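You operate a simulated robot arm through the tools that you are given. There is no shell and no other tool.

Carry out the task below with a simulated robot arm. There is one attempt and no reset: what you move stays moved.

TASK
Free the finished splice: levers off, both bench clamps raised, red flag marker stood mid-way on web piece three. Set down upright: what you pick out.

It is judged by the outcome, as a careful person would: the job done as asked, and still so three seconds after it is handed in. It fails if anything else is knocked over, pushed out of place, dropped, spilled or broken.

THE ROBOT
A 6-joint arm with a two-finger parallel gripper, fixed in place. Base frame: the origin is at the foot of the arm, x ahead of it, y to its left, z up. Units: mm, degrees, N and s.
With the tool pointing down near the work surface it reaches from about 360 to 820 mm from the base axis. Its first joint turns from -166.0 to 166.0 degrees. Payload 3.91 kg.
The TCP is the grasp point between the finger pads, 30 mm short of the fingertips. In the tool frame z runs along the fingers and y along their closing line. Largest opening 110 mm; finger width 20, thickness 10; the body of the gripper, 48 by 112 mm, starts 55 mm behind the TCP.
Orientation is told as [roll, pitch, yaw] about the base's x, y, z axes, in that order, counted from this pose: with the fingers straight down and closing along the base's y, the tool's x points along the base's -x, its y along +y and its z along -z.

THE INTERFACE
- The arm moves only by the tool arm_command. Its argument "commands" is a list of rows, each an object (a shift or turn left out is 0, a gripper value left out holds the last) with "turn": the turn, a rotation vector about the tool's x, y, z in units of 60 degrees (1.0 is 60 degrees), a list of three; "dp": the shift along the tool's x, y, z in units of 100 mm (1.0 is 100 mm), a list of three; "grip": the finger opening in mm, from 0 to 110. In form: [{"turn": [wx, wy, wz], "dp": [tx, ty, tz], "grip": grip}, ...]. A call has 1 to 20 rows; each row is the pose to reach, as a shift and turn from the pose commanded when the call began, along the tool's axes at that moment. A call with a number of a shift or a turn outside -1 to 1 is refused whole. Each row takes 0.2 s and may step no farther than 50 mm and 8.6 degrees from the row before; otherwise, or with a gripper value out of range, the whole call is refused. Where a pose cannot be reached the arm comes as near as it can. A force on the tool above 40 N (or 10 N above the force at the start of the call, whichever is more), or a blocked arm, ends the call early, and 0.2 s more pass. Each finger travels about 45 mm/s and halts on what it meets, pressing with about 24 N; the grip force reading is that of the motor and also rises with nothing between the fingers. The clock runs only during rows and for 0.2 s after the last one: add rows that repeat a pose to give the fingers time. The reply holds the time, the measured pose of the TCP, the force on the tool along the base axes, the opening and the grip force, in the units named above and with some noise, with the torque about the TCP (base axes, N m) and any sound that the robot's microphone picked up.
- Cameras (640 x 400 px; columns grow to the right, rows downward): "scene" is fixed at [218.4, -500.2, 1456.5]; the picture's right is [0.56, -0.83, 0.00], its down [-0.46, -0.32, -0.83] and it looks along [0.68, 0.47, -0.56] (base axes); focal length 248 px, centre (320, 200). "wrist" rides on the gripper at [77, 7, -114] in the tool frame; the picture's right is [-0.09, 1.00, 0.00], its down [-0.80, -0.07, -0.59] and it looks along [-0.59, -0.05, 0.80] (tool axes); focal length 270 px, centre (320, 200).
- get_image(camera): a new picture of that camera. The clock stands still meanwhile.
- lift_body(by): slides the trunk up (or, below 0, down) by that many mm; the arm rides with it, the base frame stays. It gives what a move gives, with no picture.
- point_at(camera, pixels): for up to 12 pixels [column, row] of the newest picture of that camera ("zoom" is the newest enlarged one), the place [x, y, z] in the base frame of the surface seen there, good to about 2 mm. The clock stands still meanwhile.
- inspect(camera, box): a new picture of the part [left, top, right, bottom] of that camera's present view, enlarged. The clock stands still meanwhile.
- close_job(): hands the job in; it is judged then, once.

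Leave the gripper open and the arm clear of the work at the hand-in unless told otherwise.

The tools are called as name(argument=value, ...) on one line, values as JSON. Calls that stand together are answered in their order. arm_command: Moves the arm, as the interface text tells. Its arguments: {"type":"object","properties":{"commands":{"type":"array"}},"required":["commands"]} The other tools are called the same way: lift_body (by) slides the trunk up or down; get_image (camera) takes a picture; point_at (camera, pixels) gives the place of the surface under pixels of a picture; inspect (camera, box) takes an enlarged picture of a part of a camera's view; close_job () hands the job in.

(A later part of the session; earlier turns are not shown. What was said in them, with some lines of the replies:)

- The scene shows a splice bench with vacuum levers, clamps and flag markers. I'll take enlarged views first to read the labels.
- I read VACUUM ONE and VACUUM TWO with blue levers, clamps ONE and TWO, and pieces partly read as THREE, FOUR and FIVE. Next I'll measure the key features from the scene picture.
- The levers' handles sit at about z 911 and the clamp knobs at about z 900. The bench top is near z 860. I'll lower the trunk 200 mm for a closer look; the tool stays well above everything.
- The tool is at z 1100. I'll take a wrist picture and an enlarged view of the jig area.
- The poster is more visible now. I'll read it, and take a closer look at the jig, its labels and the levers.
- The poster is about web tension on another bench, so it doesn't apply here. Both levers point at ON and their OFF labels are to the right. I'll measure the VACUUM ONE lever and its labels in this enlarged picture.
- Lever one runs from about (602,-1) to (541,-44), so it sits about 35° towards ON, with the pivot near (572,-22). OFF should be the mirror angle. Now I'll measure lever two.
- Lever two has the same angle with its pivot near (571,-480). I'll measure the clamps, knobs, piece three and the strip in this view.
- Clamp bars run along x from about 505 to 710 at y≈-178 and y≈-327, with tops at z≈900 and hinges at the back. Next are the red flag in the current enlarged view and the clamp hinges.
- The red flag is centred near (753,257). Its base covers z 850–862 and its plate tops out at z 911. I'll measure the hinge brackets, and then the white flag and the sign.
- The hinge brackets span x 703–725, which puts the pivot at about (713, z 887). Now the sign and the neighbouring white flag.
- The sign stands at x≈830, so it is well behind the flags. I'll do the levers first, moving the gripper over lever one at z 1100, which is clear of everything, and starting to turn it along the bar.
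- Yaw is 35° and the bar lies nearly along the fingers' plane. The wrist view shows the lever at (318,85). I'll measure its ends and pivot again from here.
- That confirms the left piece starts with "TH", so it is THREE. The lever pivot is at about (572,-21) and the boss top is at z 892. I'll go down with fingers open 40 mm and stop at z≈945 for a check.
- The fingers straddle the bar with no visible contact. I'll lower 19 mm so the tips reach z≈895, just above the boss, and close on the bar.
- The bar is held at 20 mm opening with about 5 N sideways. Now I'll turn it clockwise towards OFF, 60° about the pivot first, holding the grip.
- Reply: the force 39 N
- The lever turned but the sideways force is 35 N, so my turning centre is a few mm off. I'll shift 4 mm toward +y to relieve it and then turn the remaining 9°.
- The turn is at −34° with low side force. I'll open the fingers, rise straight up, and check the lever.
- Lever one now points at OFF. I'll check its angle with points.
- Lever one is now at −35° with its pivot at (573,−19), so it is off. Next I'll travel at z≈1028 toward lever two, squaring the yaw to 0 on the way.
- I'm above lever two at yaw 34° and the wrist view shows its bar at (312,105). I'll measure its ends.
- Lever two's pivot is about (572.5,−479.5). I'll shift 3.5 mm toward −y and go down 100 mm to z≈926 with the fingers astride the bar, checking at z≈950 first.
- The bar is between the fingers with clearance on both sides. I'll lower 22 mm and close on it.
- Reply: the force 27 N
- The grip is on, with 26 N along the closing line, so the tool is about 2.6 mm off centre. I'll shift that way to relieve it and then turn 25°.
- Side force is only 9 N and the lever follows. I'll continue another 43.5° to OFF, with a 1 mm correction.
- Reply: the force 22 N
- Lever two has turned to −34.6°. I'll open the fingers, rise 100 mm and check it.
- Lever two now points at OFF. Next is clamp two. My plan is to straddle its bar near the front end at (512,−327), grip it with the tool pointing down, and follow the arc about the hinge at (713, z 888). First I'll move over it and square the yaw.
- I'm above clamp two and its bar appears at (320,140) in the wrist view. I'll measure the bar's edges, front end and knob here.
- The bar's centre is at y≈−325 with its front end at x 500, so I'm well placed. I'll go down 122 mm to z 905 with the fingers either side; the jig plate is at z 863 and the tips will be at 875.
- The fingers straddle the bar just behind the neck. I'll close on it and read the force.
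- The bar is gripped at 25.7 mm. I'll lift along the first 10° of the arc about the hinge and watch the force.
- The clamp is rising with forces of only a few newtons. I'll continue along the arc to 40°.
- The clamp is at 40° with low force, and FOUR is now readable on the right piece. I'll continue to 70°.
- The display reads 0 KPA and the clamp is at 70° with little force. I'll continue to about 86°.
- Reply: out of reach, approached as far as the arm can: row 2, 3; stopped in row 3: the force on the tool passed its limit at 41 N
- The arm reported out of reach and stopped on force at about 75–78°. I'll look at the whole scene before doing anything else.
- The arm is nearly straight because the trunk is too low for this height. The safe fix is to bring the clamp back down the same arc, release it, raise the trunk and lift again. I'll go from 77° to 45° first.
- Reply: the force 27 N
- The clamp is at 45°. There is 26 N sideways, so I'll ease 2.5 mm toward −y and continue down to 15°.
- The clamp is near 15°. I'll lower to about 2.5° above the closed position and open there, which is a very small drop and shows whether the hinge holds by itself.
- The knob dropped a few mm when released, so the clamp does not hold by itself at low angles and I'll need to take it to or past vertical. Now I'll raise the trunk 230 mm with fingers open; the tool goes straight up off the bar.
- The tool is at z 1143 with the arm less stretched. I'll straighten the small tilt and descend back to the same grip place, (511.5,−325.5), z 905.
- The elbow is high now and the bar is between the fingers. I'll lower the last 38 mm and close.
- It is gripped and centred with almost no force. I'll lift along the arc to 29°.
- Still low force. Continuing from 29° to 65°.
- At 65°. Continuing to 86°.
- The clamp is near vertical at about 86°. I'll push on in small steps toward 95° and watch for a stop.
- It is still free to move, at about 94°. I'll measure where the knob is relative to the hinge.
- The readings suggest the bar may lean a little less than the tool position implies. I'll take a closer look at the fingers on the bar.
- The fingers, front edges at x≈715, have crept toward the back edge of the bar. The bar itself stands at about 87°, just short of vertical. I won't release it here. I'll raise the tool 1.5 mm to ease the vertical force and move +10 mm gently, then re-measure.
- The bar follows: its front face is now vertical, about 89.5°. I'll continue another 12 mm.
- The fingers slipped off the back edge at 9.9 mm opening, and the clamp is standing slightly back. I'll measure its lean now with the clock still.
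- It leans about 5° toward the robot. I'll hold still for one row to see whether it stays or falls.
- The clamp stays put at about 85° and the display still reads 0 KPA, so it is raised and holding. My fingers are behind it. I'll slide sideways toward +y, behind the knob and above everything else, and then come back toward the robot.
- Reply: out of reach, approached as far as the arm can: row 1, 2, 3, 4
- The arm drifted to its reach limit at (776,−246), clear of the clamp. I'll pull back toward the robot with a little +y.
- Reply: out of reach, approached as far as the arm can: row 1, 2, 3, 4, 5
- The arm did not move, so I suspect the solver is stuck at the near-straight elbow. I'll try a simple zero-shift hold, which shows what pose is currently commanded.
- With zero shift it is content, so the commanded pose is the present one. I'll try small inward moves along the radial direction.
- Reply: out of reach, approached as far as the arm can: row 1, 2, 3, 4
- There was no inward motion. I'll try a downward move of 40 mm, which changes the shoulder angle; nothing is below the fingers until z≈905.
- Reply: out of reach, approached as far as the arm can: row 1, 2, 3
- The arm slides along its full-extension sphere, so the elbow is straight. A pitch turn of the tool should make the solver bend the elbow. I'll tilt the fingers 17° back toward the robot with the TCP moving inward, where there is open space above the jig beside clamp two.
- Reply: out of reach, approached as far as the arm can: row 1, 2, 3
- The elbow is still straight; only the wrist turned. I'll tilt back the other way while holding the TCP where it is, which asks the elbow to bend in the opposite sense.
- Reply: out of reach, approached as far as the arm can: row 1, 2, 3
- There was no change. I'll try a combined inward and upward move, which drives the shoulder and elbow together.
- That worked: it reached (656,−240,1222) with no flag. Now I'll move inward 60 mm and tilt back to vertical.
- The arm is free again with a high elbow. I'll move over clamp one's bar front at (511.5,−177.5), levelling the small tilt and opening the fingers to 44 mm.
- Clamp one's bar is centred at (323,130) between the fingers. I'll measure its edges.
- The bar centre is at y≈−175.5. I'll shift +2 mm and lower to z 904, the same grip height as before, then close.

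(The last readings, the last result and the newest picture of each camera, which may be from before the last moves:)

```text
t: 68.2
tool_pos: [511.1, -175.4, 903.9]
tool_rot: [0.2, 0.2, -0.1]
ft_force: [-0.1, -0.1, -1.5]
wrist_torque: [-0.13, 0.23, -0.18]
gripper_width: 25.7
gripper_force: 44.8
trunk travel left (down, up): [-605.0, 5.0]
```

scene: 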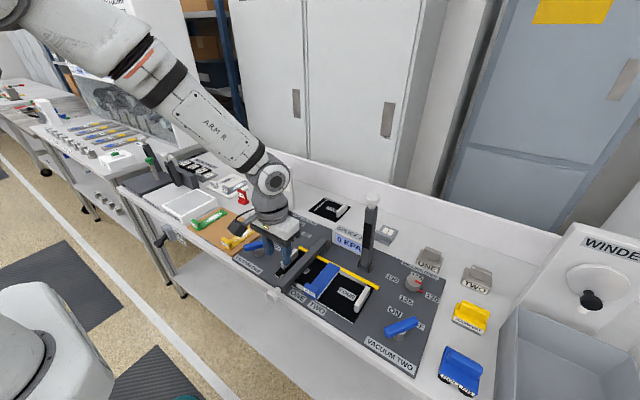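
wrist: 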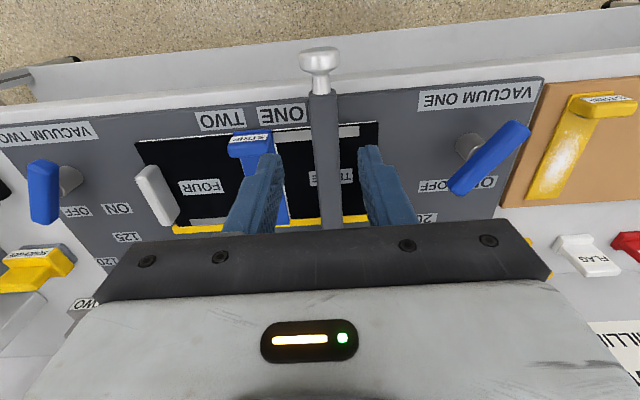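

Gripped and centred. I'll lift clamp one along the arc to 29°.

arm_command(commands=[{"dp": [-0.008, 0, -0.175], "grip": 10}, {"dp": [-0.031, 0, -0.349]}, {"dp": [-0.069, 0, -0.52]}, {"dp": [-0.121, 0, -0.687]}, {"dp": [-0.188, 0, -0.849]}, {"dp": [-0.252, 0, -0.974]}, {"dp": [-0.252, 0, -0.974]}])

arm_command(commands=[{"dp": [-0.112, 0, -0.179], "grip": 10}, {"dp": [-0.218, 0, -0.318]}, {"dp": [-0.337, 0, -0.447]}, {"dp": [-0.466, 0, -0.566]}, {"dp": [-0.605, 0, -0.672]}, {"dp": [-0.753, 0, -0.767]}, {"dp": [-0.909, 0, -0.848]}, {"dp": [-0.909, 0, -0.848]}])

inspect(camera="scene", box=[240, 160, 400, 300])

```text
t: 69.8
tool_pos: [537.0, -175.4, 1001.8]
tool_rot: [0.1, 0.1, 0.2]
ft_force: [3.6, -3.6, -9.2]
wrist_torque: [-0.31, 1.18, -0.08]
gripper_width: 25.6
gripper_force: 45.1
trunk travel left (down, up): [-605.0, 5.0]
```

```text
t: 71.6
tool_pos: [627.9, -175.5, 1086.8]
tool_rot: [0.1, 0.1, 0.1]
ft_force: [-7.8, 4.6, 1.9]
wrist_torque: [0.16, 1.5, -0.11]
gripper_width: 25.7
gripper_force: 44.7
trunk travel left (down, up): [-605.0, 5.0]
```

```text
2.86 times, centred on (320, 230) of scene
```

zoom: 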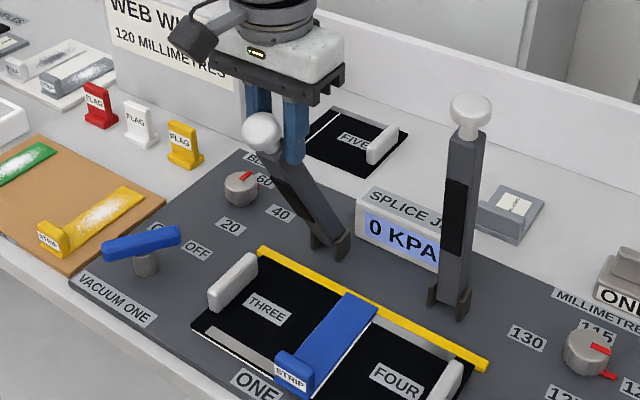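

The label THREE is now fully readable on the left piece. Clamp one is at about 62°. Continuing to 86° of tool arc.

arm_command(commands=[{"dp": [-0.162, 0, -0.067], "grip": 10}, {"dp": [-0.329, 0, -0.12]}, {"dp": [-0.5, 0, -0.157]}, {"dp": [-0.674, 0, -0.18]}, {"dp": [-0.78, 0, -0.185]}, {"dp": [-0.78, 0, -0.185]}])

inspect(camera="scene", box=[270, 140, 390, 260])

```text
t: 73.0
tool_pos: [703.9, -173.9, 1105.6]
tool_rot: [0.0, 0.2, 0.1]
ft_force: [-7.1, -1.0, 3.7]
wrist_torque: [-0.04, 1.37, -0.03]
gripper_width: 25.5
gripper_force: 44.9
trunk travel left (down, up): [-605.0, 5.0]
```

```text
3.33 times, centred on (330, 200) of scene
```

zoom: 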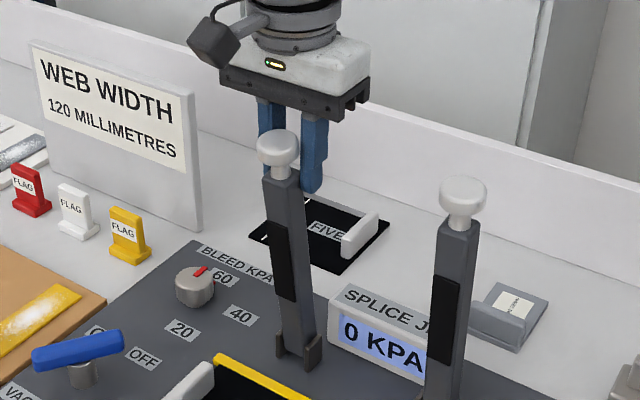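

point_at(camera="zoom", pixels=[[280, 195], [282, 215], [295, 340], [293, 330], [300, 350], [290, 200], [277, 140], [315, 185], [455, 240], [440, 390]])

```text
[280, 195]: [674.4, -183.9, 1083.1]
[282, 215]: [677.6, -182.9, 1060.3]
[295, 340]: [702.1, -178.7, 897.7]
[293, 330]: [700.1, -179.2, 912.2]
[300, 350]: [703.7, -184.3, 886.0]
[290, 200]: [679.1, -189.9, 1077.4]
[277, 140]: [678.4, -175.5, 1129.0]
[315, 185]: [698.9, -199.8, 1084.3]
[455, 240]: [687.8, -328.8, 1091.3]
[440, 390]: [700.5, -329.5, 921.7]
```

Clamp one is at about 81°, while clamp two rests at 85°. The fingers still hold its back edge. I'll move a further 16 mm in small steps to bring it to the same 85–86°.

arm_command(commands=[{"dp": [-0.04, 0, -0.002], "grip": 10}, {"dp": [-0.08, 0, -0.004]}, {"dp": [-0.12, 0, -0.005]}, {"dp": [-0.16, 0, -0.005]}])

inspect(camera="scene", box=[270, 140, 390, 260])

```text
t: 74.0
tool_pos: [721.1, -176.4, 1105.5]
tool_rot: [0.0, -0.2, 0.0]
ft_force: [-6.3, -3.1, 7.3]
wrist_torque: [-0.26, 1.47, 0.03]
gripper_width: 25.9
gripper_force: 44.8
trunk travel left (down, up): [-605.0, 5.0]
```

```text
3.33 times, centred on (330, 200) of scene
```

zoom: 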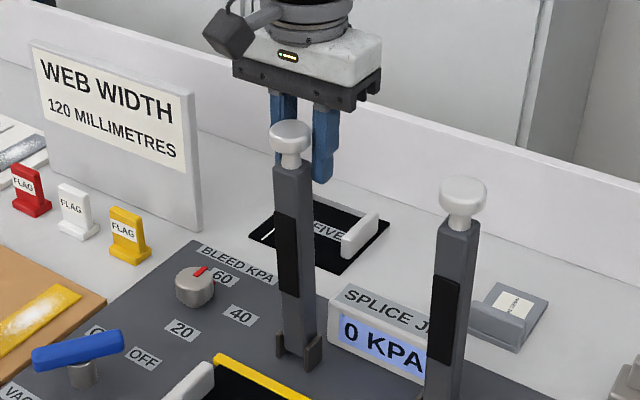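

point_at(camera="zoom", pixels=[[292, 185], [292, 205], [297, 340], [293, 330], [300, 350], [302, 190], [290, 128], [320, 178], [455, 240], [440, 390]])

```text
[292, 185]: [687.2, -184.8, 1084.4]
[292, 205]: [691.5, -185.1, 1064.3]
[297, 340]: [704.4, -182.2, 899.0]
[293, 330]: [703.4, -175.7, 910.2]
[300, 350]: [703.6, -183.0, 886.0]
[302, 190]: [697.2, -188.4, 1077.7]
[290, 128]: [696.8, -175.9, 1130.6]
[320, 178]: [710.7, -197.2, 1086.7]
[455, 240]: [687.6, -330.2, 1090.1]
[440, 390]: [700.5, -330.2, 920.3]
```

Clamp one now matches clamp two at about 85°. I'll go 6 mm further for margin and then open the fingers to 60 mm.

arm_command(commands=[{"dp": [-0.03, 0, 0], "grip": 10}, {"dp": [-0.06, 0, 0]}, {"dp": [-0.06, 0, 0]}])

inspect(camera="scene", box=[270, 140, 390, 260])

```text
t: 74.8
tool_pos: [726.8, -175.4, 1107.0]
tool_rot: [0.0, 0.0, -0.1]
ft_force: [-6.3, -4.7, 11.3]
wrist_torque: [-0.18, 1.52, 0.03]
gripper_width: 25.8
gripper_force: 45.0
trunk travel left (down, up): [-605.0, 5.0]
```

```text
3.33 times, centred on (330, 200) of scene
```

zoom: 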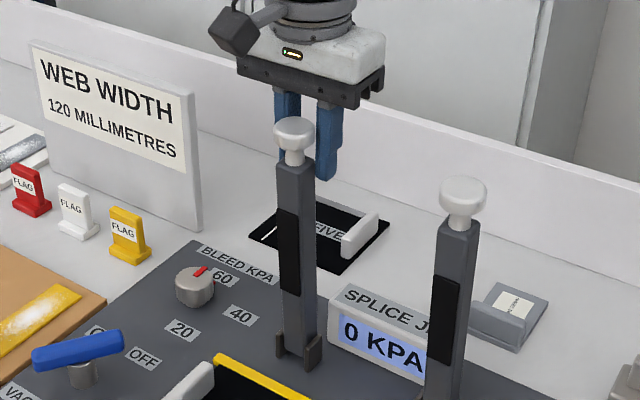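

The bar is at about 87°. Opening the fingers now.

arm_command(commands=[{"grip": 60}, {"grip": 60}, {"grip": 60}])

inspect(camera="scene", box=[270, 140, 390, 260])

```text
t: 75.6
tool_pos: [728.4, -174.9, 1104.2]
tool_rot: [0.1, 0.1, 0.0]
ft_force: [0.1, -0.5, 0.5]
wrist_torque: [0.03, -0.01, 0.0]
gripper_width: 59.9
gripper_force: 0.0
trunk travel left (down, up): [-605.0, 5.0]
```

```text
3.33 times, centred on (330, 200) of scene
```

zoom: 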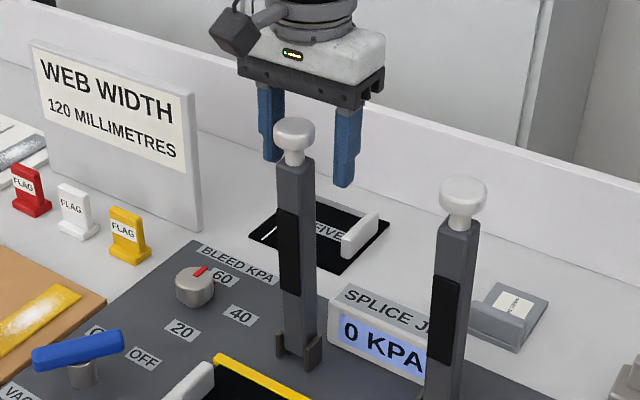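

Clamp one stays standing. I'll back out toward the robot; the knob is 30 mm wide and passes between fingers open 60 mm, with the body above it. I'll rise about 10 mm as I go.

arm_command(commands=[{"dp": [0.05, 0, -0.05]}, {"dp": [0.3, 0, -0.1]}, {"dp": [0.6, 0, -0.1]}, {"dp": [1.0, 0, -0.1]}, {"dp": [1.0, 0, -0.1]}])

get_image(camera="scene")

```text
t: 76.8
tool_pos: [626.3, -174.7, 1114.5]
tool_rot: [0.1, 0.1, 0.1]
ft_force: [0.0, -1.0, 0.5]
wrist_torque: [0.02, 0.02, 0.01]
gripper_width: 59.9
gripper_force: 0.0
trunk travel left (down, up): [-605.0, 5.0]
```

```text
taken
```

scene: 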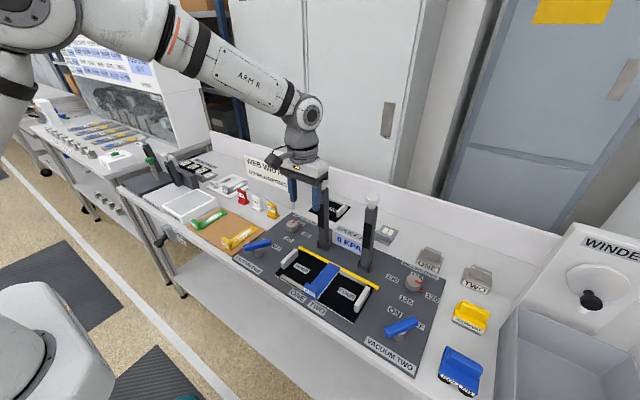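

Both clamps stand and the arm is clear of them. I'll measure web piece three now while it is in plain view.

inspect(camera="scene", box=[265, 240, 355, 310])

```text
5.71 times, centred on (310, 275) of scene
```

zoom: 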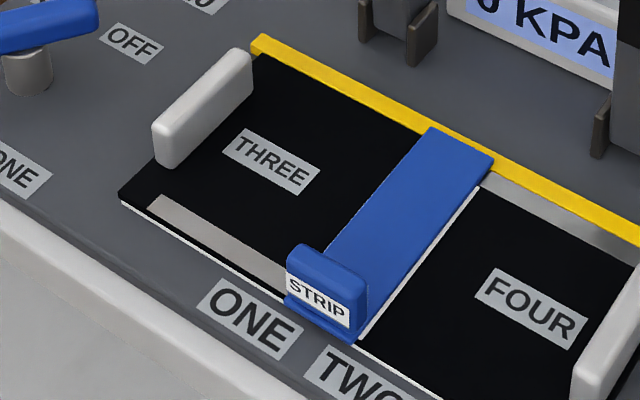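

point_at(camera="zoom", pixels=[[121, 195], [255, 62], [285, 293], [430, 130], [327, 245], [270, 160], [238, 135], [303, 188], [160, 160], [245, 90], [360, 340], [493, 165]])

point_at(camera="zoom", pixels=[[150, 205], [160, 195], [285, 280], [276, 285], [640, 250], [573, 395], [532, 308], [640, 235], [480, 190], [365, 335], [200, 150], [330, 200]])

```text
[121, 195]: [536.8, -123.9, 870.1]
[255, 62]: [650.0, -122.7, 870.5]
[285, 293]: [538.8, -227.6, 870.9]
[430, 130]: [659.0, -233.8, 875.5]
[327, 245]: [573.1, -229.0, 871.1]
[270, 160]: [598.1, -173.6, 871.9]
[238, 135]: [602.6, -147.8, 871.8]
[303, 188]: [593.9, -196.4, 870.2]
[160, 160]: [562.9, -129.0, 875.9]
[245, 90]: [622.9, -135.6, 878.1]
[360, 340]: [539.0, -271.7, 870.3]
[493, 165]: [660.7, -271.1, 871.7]
```

```text
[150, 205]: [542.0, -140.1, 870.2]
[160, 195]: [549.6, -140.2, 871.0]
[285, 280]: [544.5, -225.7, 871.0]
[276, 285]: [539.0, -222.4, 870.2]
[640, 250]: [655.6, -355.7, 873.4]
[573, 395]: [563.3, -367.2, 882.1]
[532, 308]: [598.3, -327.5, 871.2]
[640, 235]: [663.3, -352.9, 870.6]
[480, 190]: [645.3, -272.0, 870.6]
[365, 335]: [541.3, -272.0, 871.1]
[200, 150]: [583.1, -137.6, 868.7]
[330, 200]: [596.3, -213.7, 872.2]
```

Piece three runs x 537–657 and y −123 to about −253 (under the strip), so its mid-point is about (597,−188). Now I'll travel to the red flag, keeping z≈1114 while crossing over.

arm_command(commands=[{"dp": [0.15, 0.3, 0]}, {"dp": [0.25, 0.65, 0]}, {"dp": [0.25, 1.0, 0]}])

arm_command(commands=[{"dp": [0, 0.4, 0]}, {"dp": [0, 0.8, 0]}, {"dp": [0, 1.0, 0]}])

arm_command(commands=[{"dp": [0, 0.4, 0]}, {"dp": [0, 0.8, 0]}, {"dp": [0, 1.0, 0]}])

arm_command(commands=[{"dp": [0, 0.4, 0]}, {"dp": [0, 0.8, 0]}, {"dp": [0, 1.0, 0]}])

arm_command(commands=[{"dp": [0, 0.16, 0.3]}, {"dp": [0, 0.32, 0.6]}, {"dp": [0, 0.32, 1.0]}, {"dp": [0, 0.32, 1.0]}])

get_image(camera="wrist")

get_image(camera="scene")

```text
t: 77.6
tool_pos: [601.3, -73.3, 1116.3]
tool_rot: [-0.1, 0.1, 0.1]
ft_force: [0.6, 0.0, 0.5]
wrist_torque: [-0.02, -0.04, 0.0]
gripper_width: 60.1
gripper_force: 0.1
trunk travel left (down, up): [-605.0, 5.0]
```

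```text
t: 78.4
tool_pos: [601.4, 25.9, 1115.4]
tool_rot: [0.0, 0.1, 0.0]
ft_force: [0.0, 0.2, -0.4]
wrist_torque: [0.05, 0.01, 0.0]
gripper_width: 60.0
gripper_force: 0.1
trunk travel left (down, up): [-605.0, 5.0]
```

```text
t: 79.2
tool_pos: [600.9, 124.9, 1113.9]
tool_rot: [0.0, 0.1, -0.1]
ft_force: [0.4, 0.4, 0.6]
wrist_torque: [-0.01, -0.06, -0.01]
gripper_width: 59.8
gripper_force: 0.0
trunk travel left (down, up): [-605.0, 5.0]
```

```text
t: 80.0
tool_pos: [600.0, 226.2, 1114.5]
tool_rot: [0.1, 0.2, 0.1]
ft_force: [-0.5, 0.5, -0.8]
wrist_torque: [0.01, 0.01, 0.0]
gripper_width: 60.1
gripper_force: 0.1
trunk travel left (down, up): [-605.0, 5.0]
```

```text
t: 81.0
tool_pos: [601.3, 258.3, 1013.5]
tool_rot: [0.1, 0.1, 0.0]
ft_force: [0.5, -0.5, 0.0]
wrist_torque: [0.0, 0.0, 0.0]
gripper_width: 60.0
gripper_force: 0.0
trunk travel left (down, up): [-605.0, 5.0]
```

```text
taken
```

wrist: 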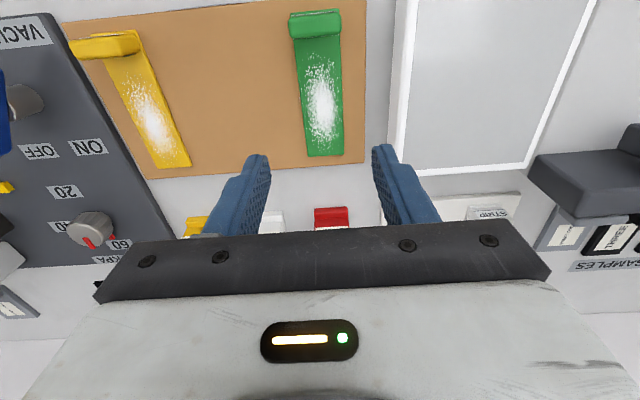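

```text
taken
```

scene: 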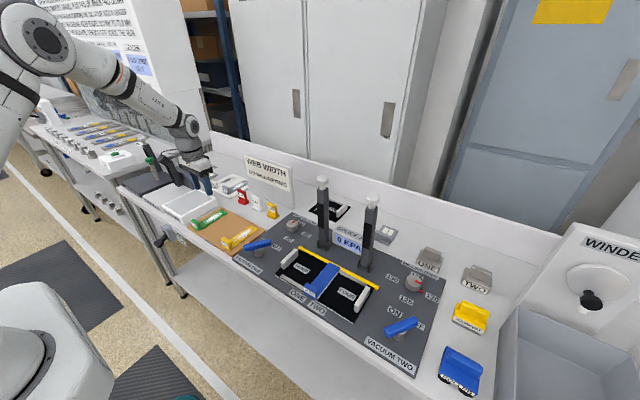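

The red flag shows at (331,217) in the wrist view, ahead between the fingers. I'll move forward 120 mm, coming down to z≈965 (fingertips 935, flag tops 911), and look again.

arm_command(commands=[{"dp": [-0.35, 0, 0.1]}, {"dp": [-0.7, 0, 0.2]}, {"dp": [-1.0, 0, 0.3]}, {"dp": [-1.0, 0, 0.3]}])

arm_command(commands=[{"dp": [-0.2, 0, 0.1]}, {"dp": [-0.2, 0, 0.18]}, {"dp": [-0.2, 0, 0.18]}])

get_image(camera="wrist")

inspect(camera="scene", box=[190, 130, 300, 220])

```text
t: 82.0
tool_pos: [701.5, 258.5, 982.8]
tool_rot: [0.1, 0.0, 0.0]
ft_force: [-0.3, -0.3, 0.6]
wrist_torque: [-0.02, 0.02, 0.03]
gripper_width: 60.1
gripper_force: 0.1
trunk travel left (down, up): [-605.0, 5.0]
```

```text
t: 82.8
tool_pos: [723.0, 257.3, 966.0]
tool_rot: [-0.1, 0.1, 0.0]
ft_force: [0.1, 1.3, 0.3]
wrist_torque: [0.0, -0.02, 0.01]
gripper_width: 59.8
gripper_force: 0.1
trunk travel left (down, up): [-605.0, 5.0]
```

```text
taken
```

wrist: 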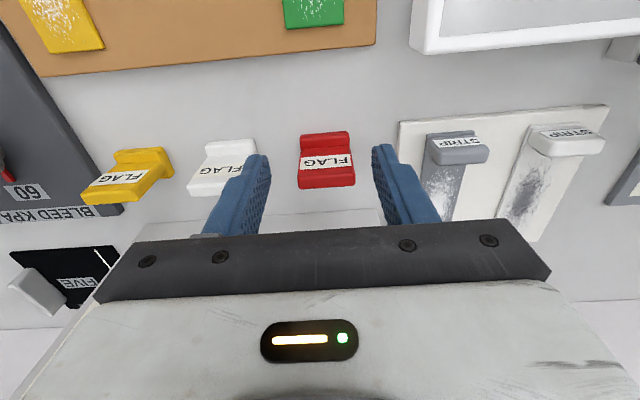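

```text
4.44 times, centred on (245, 175) of scene
```

zoom: 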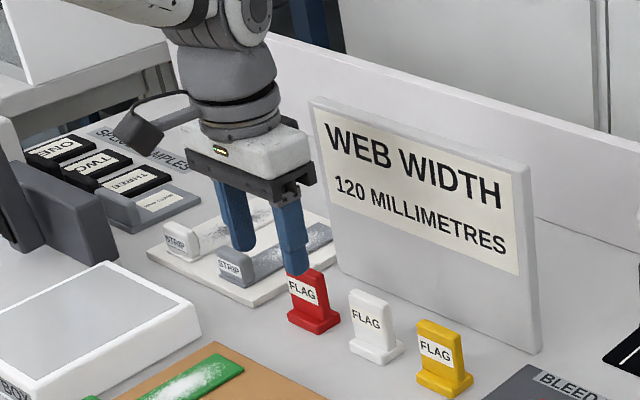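

I'll measure the red flag's edges from the wrist picture: base corners at (301,137) and (350,133), top edge at row ~188.

point_at(camera="wrist", pixels=[[302, 140], [349, 136], [325, 137], [300, 170], [352, 168], [299, 185], [354, 182], [327, 183], [256, 150], [440, 150], [222, 165]])

inspect(camera="wrist", box=[220, 110, 420, 230])

```text
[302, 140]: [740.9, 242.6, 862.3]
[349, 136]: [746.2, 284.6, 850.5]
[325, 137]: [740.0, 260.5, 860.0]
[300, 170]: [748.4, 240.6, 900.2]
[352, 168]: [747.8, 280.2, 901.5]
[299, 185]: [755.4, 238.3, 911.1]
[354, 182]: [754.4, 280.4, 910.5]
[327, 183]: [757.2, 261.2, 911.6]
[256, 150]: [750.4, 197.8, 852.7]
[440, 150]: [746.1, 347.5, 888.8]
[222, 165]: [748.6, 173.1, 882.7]
```

```text
3.20 times, centred on (320, 170) of wrist
```

zoom: 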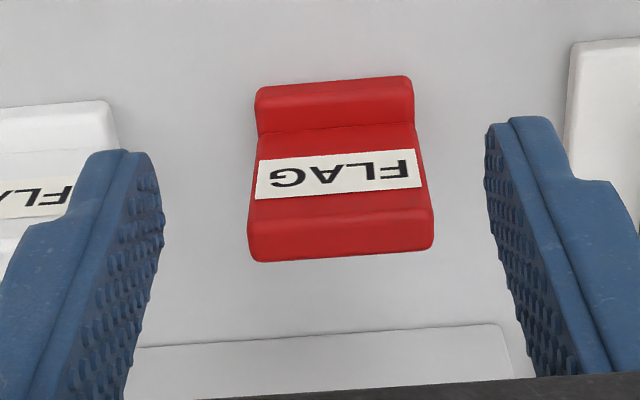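

The flag's plate spans y 239–280 and x 748–759, so its centre is (754, 259). I'll move forward 30 mm at this height, then go down to z 901 with a finger on each side.

arm_command(commands=[{"dp": [-0.15, 0.02, 0]}, {"dp": [-0.3, 0.02, 0]}, {"dp": [-0.3, 0.02, 0]}])

arm_command(commands=[{"dp": [0, 0, 0.2]}, {"dp": [0, 0, 0.35]}, {"dp": [0, 0, 0.35]}])

get_image(camera="wrist")

inspect(camera="scene", box=[190, 130, 300, 220])

```text
t: 83.6
tool_pos: [752.9, 259.3, 966.8]
tool_rot: [0.0, 0.2, 0.0]
ft_force: [0.4, -1.0, -0.3]
wrist_torque: [0.02, 0.02, -0.01]
gripper_width: 59.9
gripper_force: 0.1
trunk travel left (down, up): [-605.0, 5.0]
```

```text
t: 84.4
tool_pos: [751.9, 258.6, 932.1]
tool_rot: [-0.1, 0.2, -0.1]
ft_force: [0.3, 0.0, 0.2]
wrist_torque: [-0.03, 0.0, 0.01]
gripper_width: 60.1
gripper_force: 0.0
trunk travel left (down, up): [-605.0, 5.0]
```

```text
taken
```

wrist: 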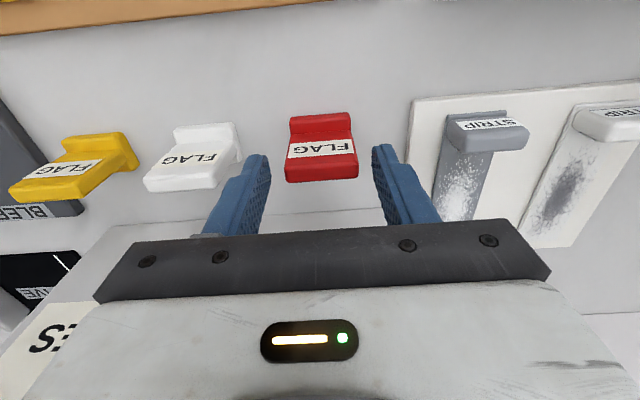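

```text
4.44 times, centred on (245, 175) of scene
```

zoom: 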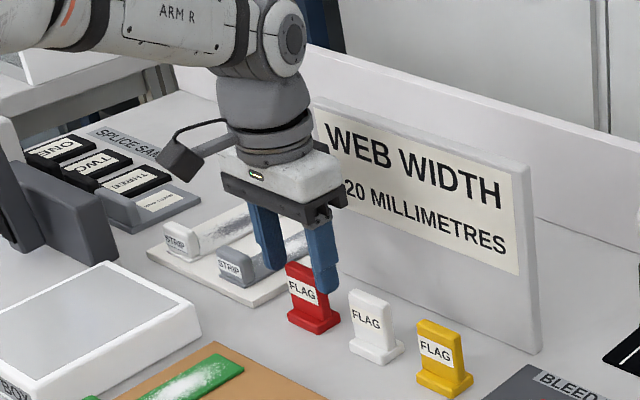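

The flag is centred between the fingers and the hand is clear of the sign. I'll lower 31 mm and close on the plate.

arm_command(commands=[{"dp": [0, 0, 0.16]}, {"dp": [0, 0, 0.31]}, {"dp": [0, 0, 0.31]}, {"dp": [0, 0, 0.31], "grip": 45}, {"dp": [0, 0, 0.31], "grip": 32}, {"dp": [0, 0, 0.31], "grip": 32}, {"dp": [0, 0, 0.31], "grip": 32}])

inspect(camera="scene", box=[190, 130, 300, 220])

```text
t: 86.0
tool_pos: [753.2, 259.5, 901.2]
tool_rot: [0.0, 0.1, 0.1]
ft_force: [1.0, 0.7, 0.1]
wrist_torque: [-0.06, -0.04, -0.01]
gripper_width: 43.4
gripper_force: 24.3
trunk travel left (down, up): [-605.0, 5.0]
```

```text
4.44 times, centred on (245, 175) of scene
```

zoom: 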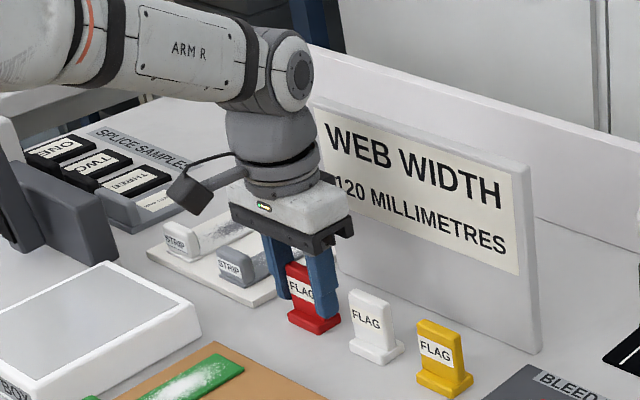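

The plate is held at 43 mm with 24 N. I'll lift straight up 100 mm and check the flag comes along.

arm_command(commands=[{"dp": [0, 0, -0.1]}, {"dp": [0, 0, -0.4]}, {"dp": [0, 0, -0.8]}, {"dp": [0, 0, -1.0]}])

inspect(camera="scene", box=[190, 130, 300, 220])

```text
t: 87.0
tool_pos: [751.7, 259.5, 1001.7]
tool_rot: [0.0, 0.1, 0.0]
ft_force: [0.6, 0.4, -0.7]
wrist_torque: [-0.04, 0.02, -0.02]
gripper_width: 43.3
gripper_force: 23.8
trunk travel left (down, up): [-605.0, 5.0]
```

```text
4.44 times, centred on (245, 175) of scene
```

zoom: 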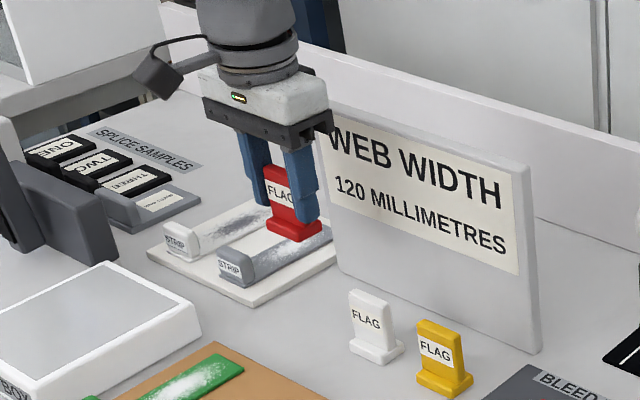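

The flag is lifted upright and the neighbours are untouched. I'll pull back toward the robot to x≈597 and then travel along −y, with the flag's bottom at about z 960.

arm_command(commands=[{"dp": [0.35, 0, -0.05]}, {"dp": [0.7, 0, -0.1]}, {"dp": [1.0, 0, -0.1]}])

arm_command(commands=[{"dp": [0.28, -0.3, 0]}, {"dp": [0.55, -0.65, 0]}, {"dp": [0.55, -1.0, 0]}])

arm_command(commands=[{"dp": [0, -0.35, 0]}, {"dp": [0, -0.7, 0]}, {"dp": [0, -1.0, 0]}])

arm_command(commands=[{"dp": [0, -0.35, 0]}, {"dp": [0, -0.7, 0]}, {"dp": [0, -1.0, 0]}])

arm_command(commands=[{"dp": [0, -0.35, 0]}, {"dp": [0, -0.7, 0]}, {"dp": [0, -1.0, 0]}])

get_image(camera="scene")

```text
t: 87.8
tool_pos: [652.0, 258.4, 1012.4]
tool_rot: [0.2, 0.1, -0.1]
ft_force: [-0.6, -0.1, -0.8]
wrist_torque: [0.0, 0.0, 0.0]
gripper_width: 43.4
gripper_force: 23.5
trunk travel left (down, up): [-605.0, 5.0]
```

```text
t: 88.6
tool_pos: [596.6, 158.8, 1012.5]
tool_rot: [0.1, 0.2, 0.1]
ft_force: [0.6, -0.7, 0.5]
wrist_torque: [0.03, 0.0, 0.0]
gripper_width: 43.6
gripper_force: 23.7
trunk travel left (down, up): [-605.0, 5.0]
```

```text
t: 89.4
tool_pos: [596.7, 60.6, 1010.5]
tool_rot: [0.1, 0.1, 0.0]
ft_force: [-0.2, 0.5, -0.5]
wrist_torque: [0.02, 0.01, 0.02]
gripper_width: 43.5
gripper_force: 23.6
trunk travel left (down, up): [-605.0, 5.0]
```

```text
t: 90.2
tool_pos: [598.1, -41.8, 1011.3]
tool_rot: [0.0, 0.1, 0.1]
ft_force: [0.0, 0.6, 0.0]
wrist_torque: [0.0, 0.03, -0.02]
gripper_width: 43.4
gripper_force: 24.5
trunk travel left (down, up): [-605.0, 5.0]
```

```text
t: 91.0
tool_pos: [597.9, -143.2, 1009.8]
tool_rot: [0.1, 0.2, 0.1]
ft_force: [-0.3, 0.2, -0.9]
wrist_torque: [0.04, 0.02, 0.01]
gripper_width: 43.4
gripper_force: 23.6
trunk travel left (down, up): [-605.0, 5.0]
```

```text
taken
```

scene: 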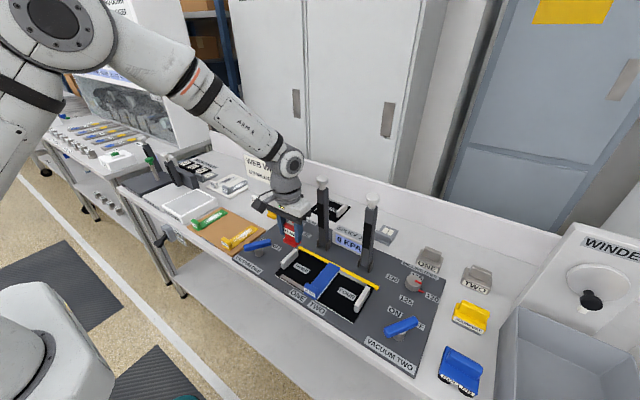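

The flag is held upright beside clamp one. I'll move the last 46 mm along −y to the mid-point and go down to TCP z 940, with the flag's bottom at about 889, for a check.

arm_command(commands=[{"dp": [0.01, -0.25, 0]}, {"dp": [0.01, -0.455, 0]}, {"dp": [0.01, -0.455, 0.35]}, {"dp": [0.01, -0.455, 0.7]}, {"dp": [0.01, -0.455, 0.7]}])

inspect(camera="scene", box=[265, 210, 355, 300])

get_image(camera="wrist")

```text
t: 92.2
tool_pos: [595.2, -186.2, 940.5]
tool_rot: [0.0, 0.0, 0.1]
ft_force: [0.8, -0.6, -0.4]
wrist_torque: [-0.02, -0.03, 0.0]
gripper_width: 43.5
gripper_force: 24.1
trunk travel left (down, up): [-605.0, 5.0]
```

```text
4.44 times, centred on (310, 255) of scene
```

zoom: 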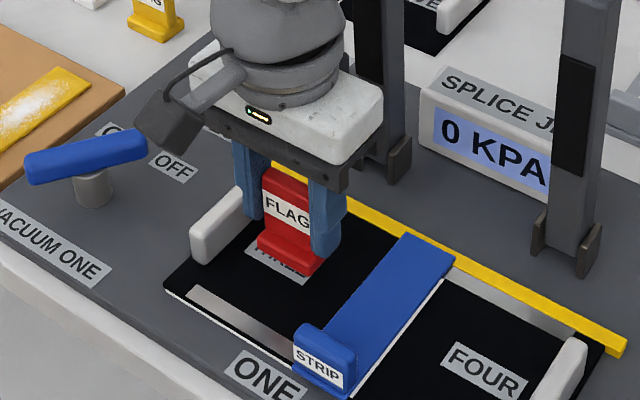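

```text
taken
```

wrist: 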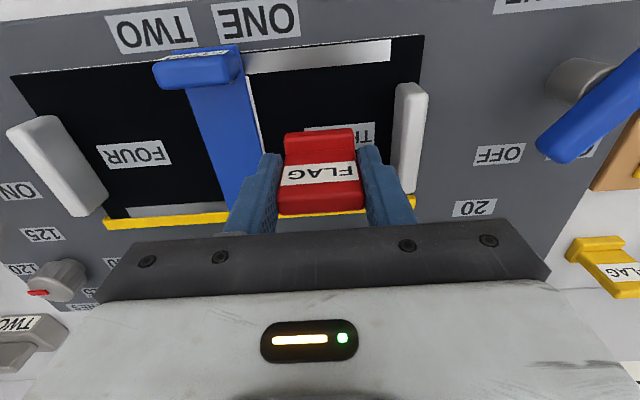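

I see a white line beside the strip on piece three's side too. I'll measure it to settle where piece three ends before setting down.

point_at(camera="wrist", pixels=[[252, 100], [258, 115], [263, 140], [246, 80], [275, 100], [320, 140], [335, 60], [405, 60], [400, 40], [284, 152], [355, 148]])

inspect(camera="wrist", box=[140, 20, 440, 220])

```text
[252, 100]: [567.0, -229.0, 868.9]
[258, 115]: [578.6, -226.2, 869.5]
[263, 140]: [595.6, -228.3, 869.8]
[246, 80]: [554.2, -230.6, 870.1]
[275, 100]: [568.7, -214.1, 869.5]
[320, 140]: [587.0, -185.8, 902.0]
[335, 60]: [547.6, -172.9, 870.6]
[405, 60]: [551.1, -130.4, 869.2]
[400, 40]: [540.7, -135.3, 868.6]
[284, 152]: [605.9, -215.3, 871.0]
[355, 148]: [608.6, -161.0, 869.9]
```

```text
2.00 times, centred on (290, 120) of wrist
```

zoom: 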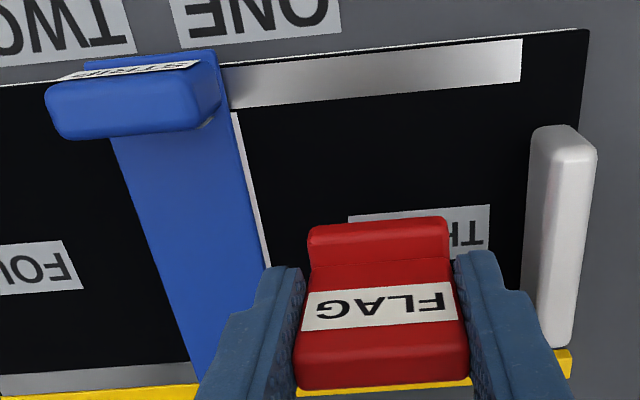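

White lines lie on both sides of the strip at y −229 and −271, so the seam is near −250 and piece three's mid-point is y≈−187, which is where I am. I'll lower gently to contact, expected at about TCP z 921.5.

arm_command(commands=[{"dp": [0, 0, 0.08]}, {"dp": [0, 0, 0.14]}, {"dp": [0, 0, 0.165]}, {"dp": [0, 0, 0.18]}, {"dp": [0, 0, 0.18]}])

inspect(camera="scene", box=[265, 210, 355, 300])

```text
t: 93.4
tool_pos: [596.4, -187.0, 922.6]
tool_rot: [0.0, 0.1, 0.0]
ft_force: [0.0, 0.9, -0.8]
wrist_torque: [-0.01, 0.01, -0.01]
gripper_width: 43.5
gripper_force: 23.9
trunk travel left (down, up): [-605.0, 5.0]
```

```text
4.44 times, centred on (310, 255) of scene
```

zoom: 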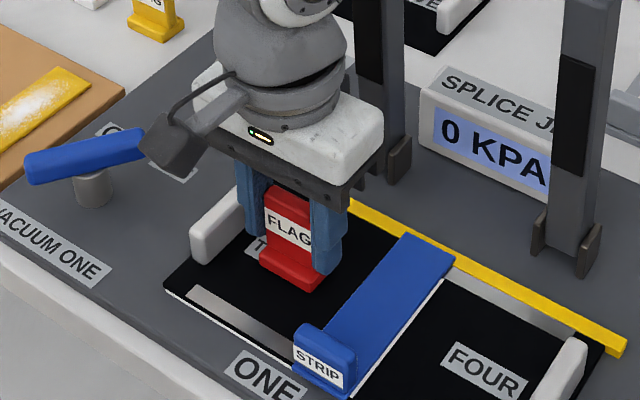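

No contact force yet. I'll step down 1 mm at a time, up to 3 mm, watching the vertical force.

arm_command(commands=[{"dp": [0, 0, 0.01]}, {"dp": [0, 0, 0.01]}])

arm_command(commands=[{"dp": [0, 0, 0.01]}, {"dp": [0, 0, 0.01]}])

```text
t: 94.0
tool_pos: [595.6, -186.0, 921.5]
tool_rot: [0.0, 0.1, 0.0]
ft_force: [-0.7, 0.2, -0.4]
wrist_torque: [0.02, -0.03, 0.02]
gripper_width: 43.6
gripper_force: 23.6
trunk travel left (down, up): [-605.0, 5.0]
```

```text
t: 94.6
tool_pos: [596.5, -186.3, 921.0]
tool_rot: [0.0, 0.1, 0.0]
ft_force: [0.5, 0.2, 0.0]
wrist_torque: [-0.01, -0.05, 0.01]
gripper_width: 43.5
gripper_force: 23.9
trunk travel left (down, up): [-605.0, 5.0]
```

Still no contact. I'll continue in 1 mm steps.

arm_command(commands=[{"dp": [0, 0, 0.01]}, {"dp": [0, 0, 0.01]}])

arm_command(commands=[{"dp": [0, 0, 0.01]}, {"dp": [0, 0, 0.01]}])

```text
t: 95.2
tool_pos: [597.4, -188.0, 920.2]
tool_rot: [0.0, 0.0, 0.0]
ft_force: [-1.2, -0.9, 7.6]
wrist_torque: [-0.08, 0.04, -0.03]
gripper_width: 43.2
gripper_force: 24.0
trunk travel left (down, up): [-605.0, 5.0]
```

```text
t: 95.8
tool_pos: [595.4, -186.7, 919.4]
tool_rot: [0.0, 0.0, -0.1]
ft_force: [-0.4, -1.9, 13.1]
wrist_torque: [-0.04, 0.04, 0.01]
gripper_width: 43.1
gripper_force: 24.3
trunk travel left (down, up): [-605.0, 5.0]
```

Contact: 13 N upward. I'll ease up 0.7 mm and open the fingers slowly to 56 mm.

arm_command(commands=[{"dp": [0, 0, -0.007]}, {"dp": [0, 0, -0.007], "grip": 47}, {"dp": [0, 0, -0.007], "grip": 52}, {"dp": [0, 0, -0.007], "grip": 56}, {"dp": [0, 0, -0.007], "grip": 56}])

inspect(camera="scene", box=[265, 210, 355, 300])

get_image(camera="wrist")

```text
t: 97.0
tool_pos: [596.3, -185.7, 918.5]
tool_rot: [0.0, 0.1, 0.1]
ft_force: [1.0, 0.4, 0.7]
wrist_torque: [-0.04, -0.01, -0.03]
gripper_width: 56.1
gripper_force: 0.1
trunk travel left (down, up): [-605.0, 5.0]
```

```text
4.44 times, centred on (310, 255) of scene
```

zoom: 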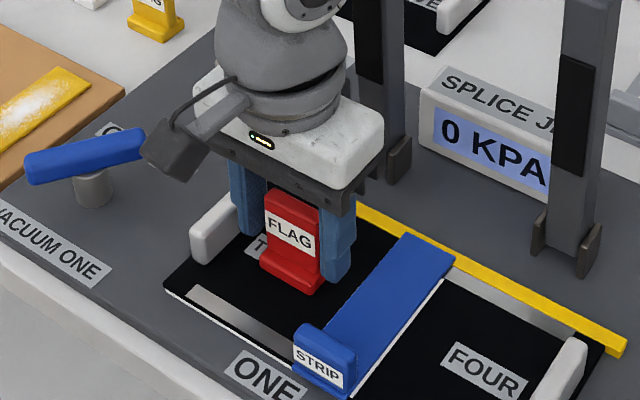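

```text
taken
```

wrist: 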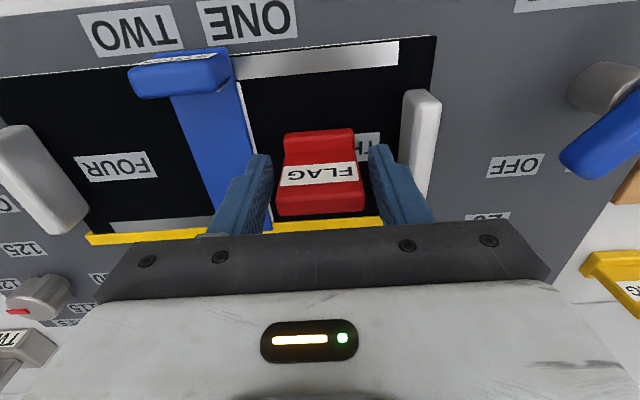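

The flag stands free and upright between the open fingers. I'll rise straight up 100 mm and then another 80 mm.

arm_command(commands=[{"dp": [0, 0, -0.2]}, {"dp": [0, 0, -0.5]}, {"dp": [0, 0, -0.9]}, {"dp": [0, 0, -1.0]}])

arm_command(commands=[{"dp": [0.2, 0, -0.3]}, {"dp": [0.5, 0, -0.6]}, {"dp": [0.9, 0, -0.8]}, {"dp": [0.9, 0, -0.8]}])

get_image(camera="scene")

inspect(camera="scene", box=[260, 170, 400, 310])

```text
t: 98.0
tool_pos: [596.4, -186.0, 1018.1]
tool_rot: [0.0, 0.2, 0.0]
ft_force: [-1.0, 0.6, -0.1]
wrist_torque: [-0.01, -0.02, 0.0]
gripper_width: 55.9
gripper_force: 0.0
trunk travel left (down, up): [-605.0, 5.0]
```

```text
t: 99.0
tool_pos: [503.0, -187.0, 1098.5]
tool_rot: [0.1, 0.2, 0.0]
ft_force: [0.4, -0.3, -0.3]
wrist_torque: [-0.06, 0.02, 0.02]
gripper_width: 56.1
gripper_force: 0.0
trunk travel left (down, up): [-605.0, 5.0]
```

```text
taken
```

scene: 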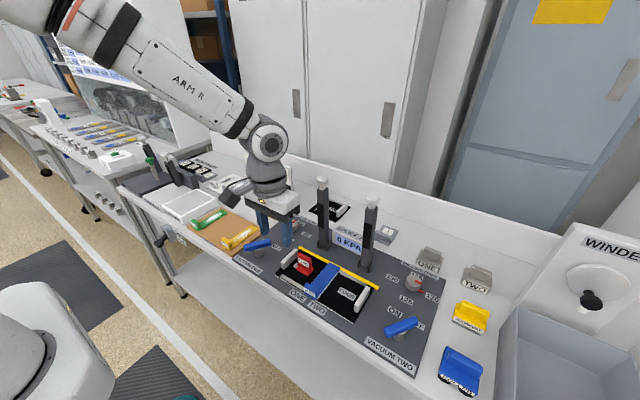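

```text
2.86 times, centred on (330, 240) of scene
```

zoom: 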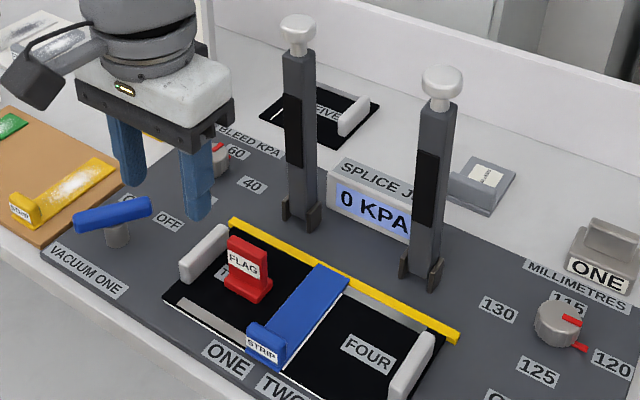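

All parts look in place. I'll verify the flag's position and the clamp lean once more with points.

point_at(camera="zoom", pixels=[[228, 283], [255, 298], [270, 285], [248, 240], [232, 240], [265, 250], [295, 70], [300, 195], [430, 125], [415, 260], [100, 205], [140, 208]])

inspect(camera="scene", box=[360, 280, 460, 380])

inspect(camera="scene", box=[180, 160, 300, 270])

```text
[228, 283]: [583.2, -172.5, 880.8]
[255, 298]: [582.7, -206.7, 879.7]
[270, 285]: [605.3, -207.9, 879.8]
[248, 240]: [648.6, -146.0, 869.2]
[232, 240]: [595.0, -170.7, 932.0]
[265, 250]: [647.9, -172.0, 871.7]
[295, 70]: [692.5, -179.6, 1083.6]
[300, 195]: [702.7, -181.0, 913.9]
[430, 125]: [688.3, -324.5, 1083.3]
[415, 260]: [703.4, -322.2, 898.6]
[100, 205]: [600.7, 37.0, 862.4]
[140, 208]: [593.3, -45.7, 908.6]
```

```text
4.00 times, centred on (410, 330) of scene
```

zoom: 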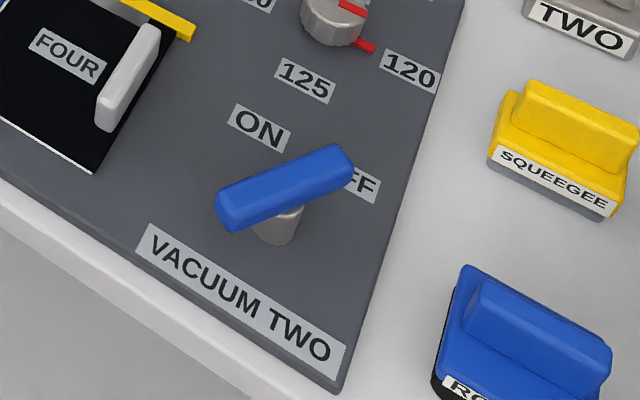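

```text
3.64 times, centred on (240, 215) of scene
```

zoom: 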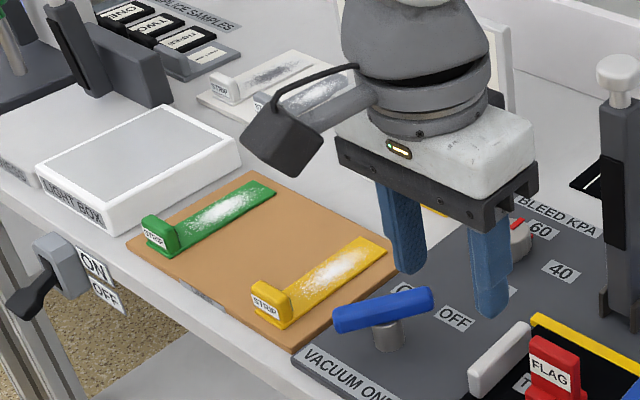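

The flag stands at about (596,−189), both clamps are steady and both vacuum levers point at OFF with the display at 0 KPA. I'll back the arm further toward the robot, clear of the work, and open the gripper.

arm_command(commands=[{"dp": [0.3, 0, -0.2]}, {"dp": [0.6, 0, -0.4]}, {"dp": [0.9, 0, -0.6], "grip": 100}, {"dp": [0.9, 0, -0.6], "grip": 100}, {"dp": [0.9, 0, -0.6], "grip": 100}, {"dp": [0.9, 0, -0.6], "grip": 100}, {"dp": [0.9, 0, -0.6], "grip": 100}])

get_image(camera="scene")

inspect(camera="scene", box=[220, 170, 440, 380])

```text
t: 100.6
tool_pos: [413.9, -186.2, 1160.1]
tool_rot: [0.0, 0.1, 0.0]
ft_force: [-0.9, 1.3, 0.4]
wrist_torque: [0.02, 0.02, 0.02]
gripper_width: 100.0
gripper_force: 0.1
trunk travel left (down, up): [-605.0, 5.0]
```

```text
taken
```

scene: 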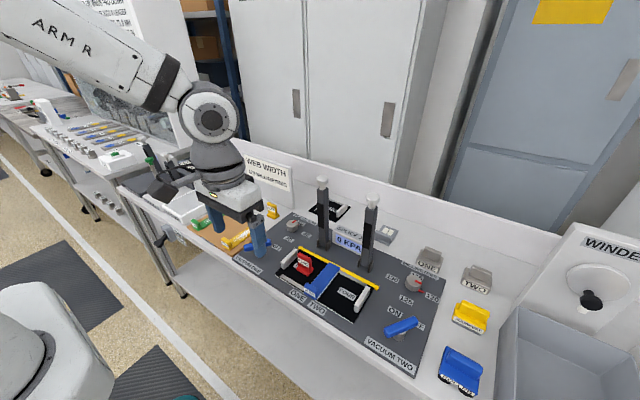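

```text
1.90 times, centred on (330, 275) of scene
```

zoom: 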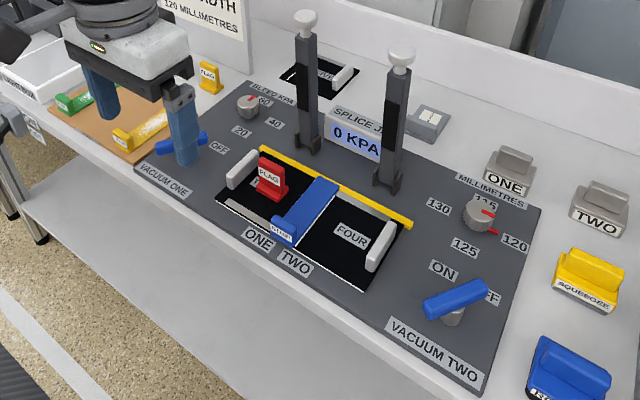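

Everything is as asked: both levers at OFF, both clamps raised and steady, and the red flag upright mid-way on piece THREE. Nothing else has moved, the arm is clear and the gripper is open. I'm handing the job in.

close_job()

```text
The job is handed in.
```

The finished splice is free and the job is handed in; no verdict has come back yet.

- **Levers:** VACUUM ONE and VACUUM TWO both point at OFF, and the jig display reads 0 KPA.
- **Clamps:** Clamp ONE stands at about 87° and clamp TWO at about 85°. Both held steady after I let go. On clamp TWO the fingers slipped off its back edge near vertical, and it settled back a few degrees and stayed there.
- **Flag:** The red flag marker stands upright at about (596, −189). That is within 2 mm of the mid-point of web piece THREE, taking its inner end as the seam under the strip.

Raising clamp TWO took two tries. The first time the arm ran out of reach, so I lowered the clamp again, raised the trunk and lifted it a second time.

From the last pictures, nothing else was moved or knocked over. The arm is clear of the work and the gripper is open.
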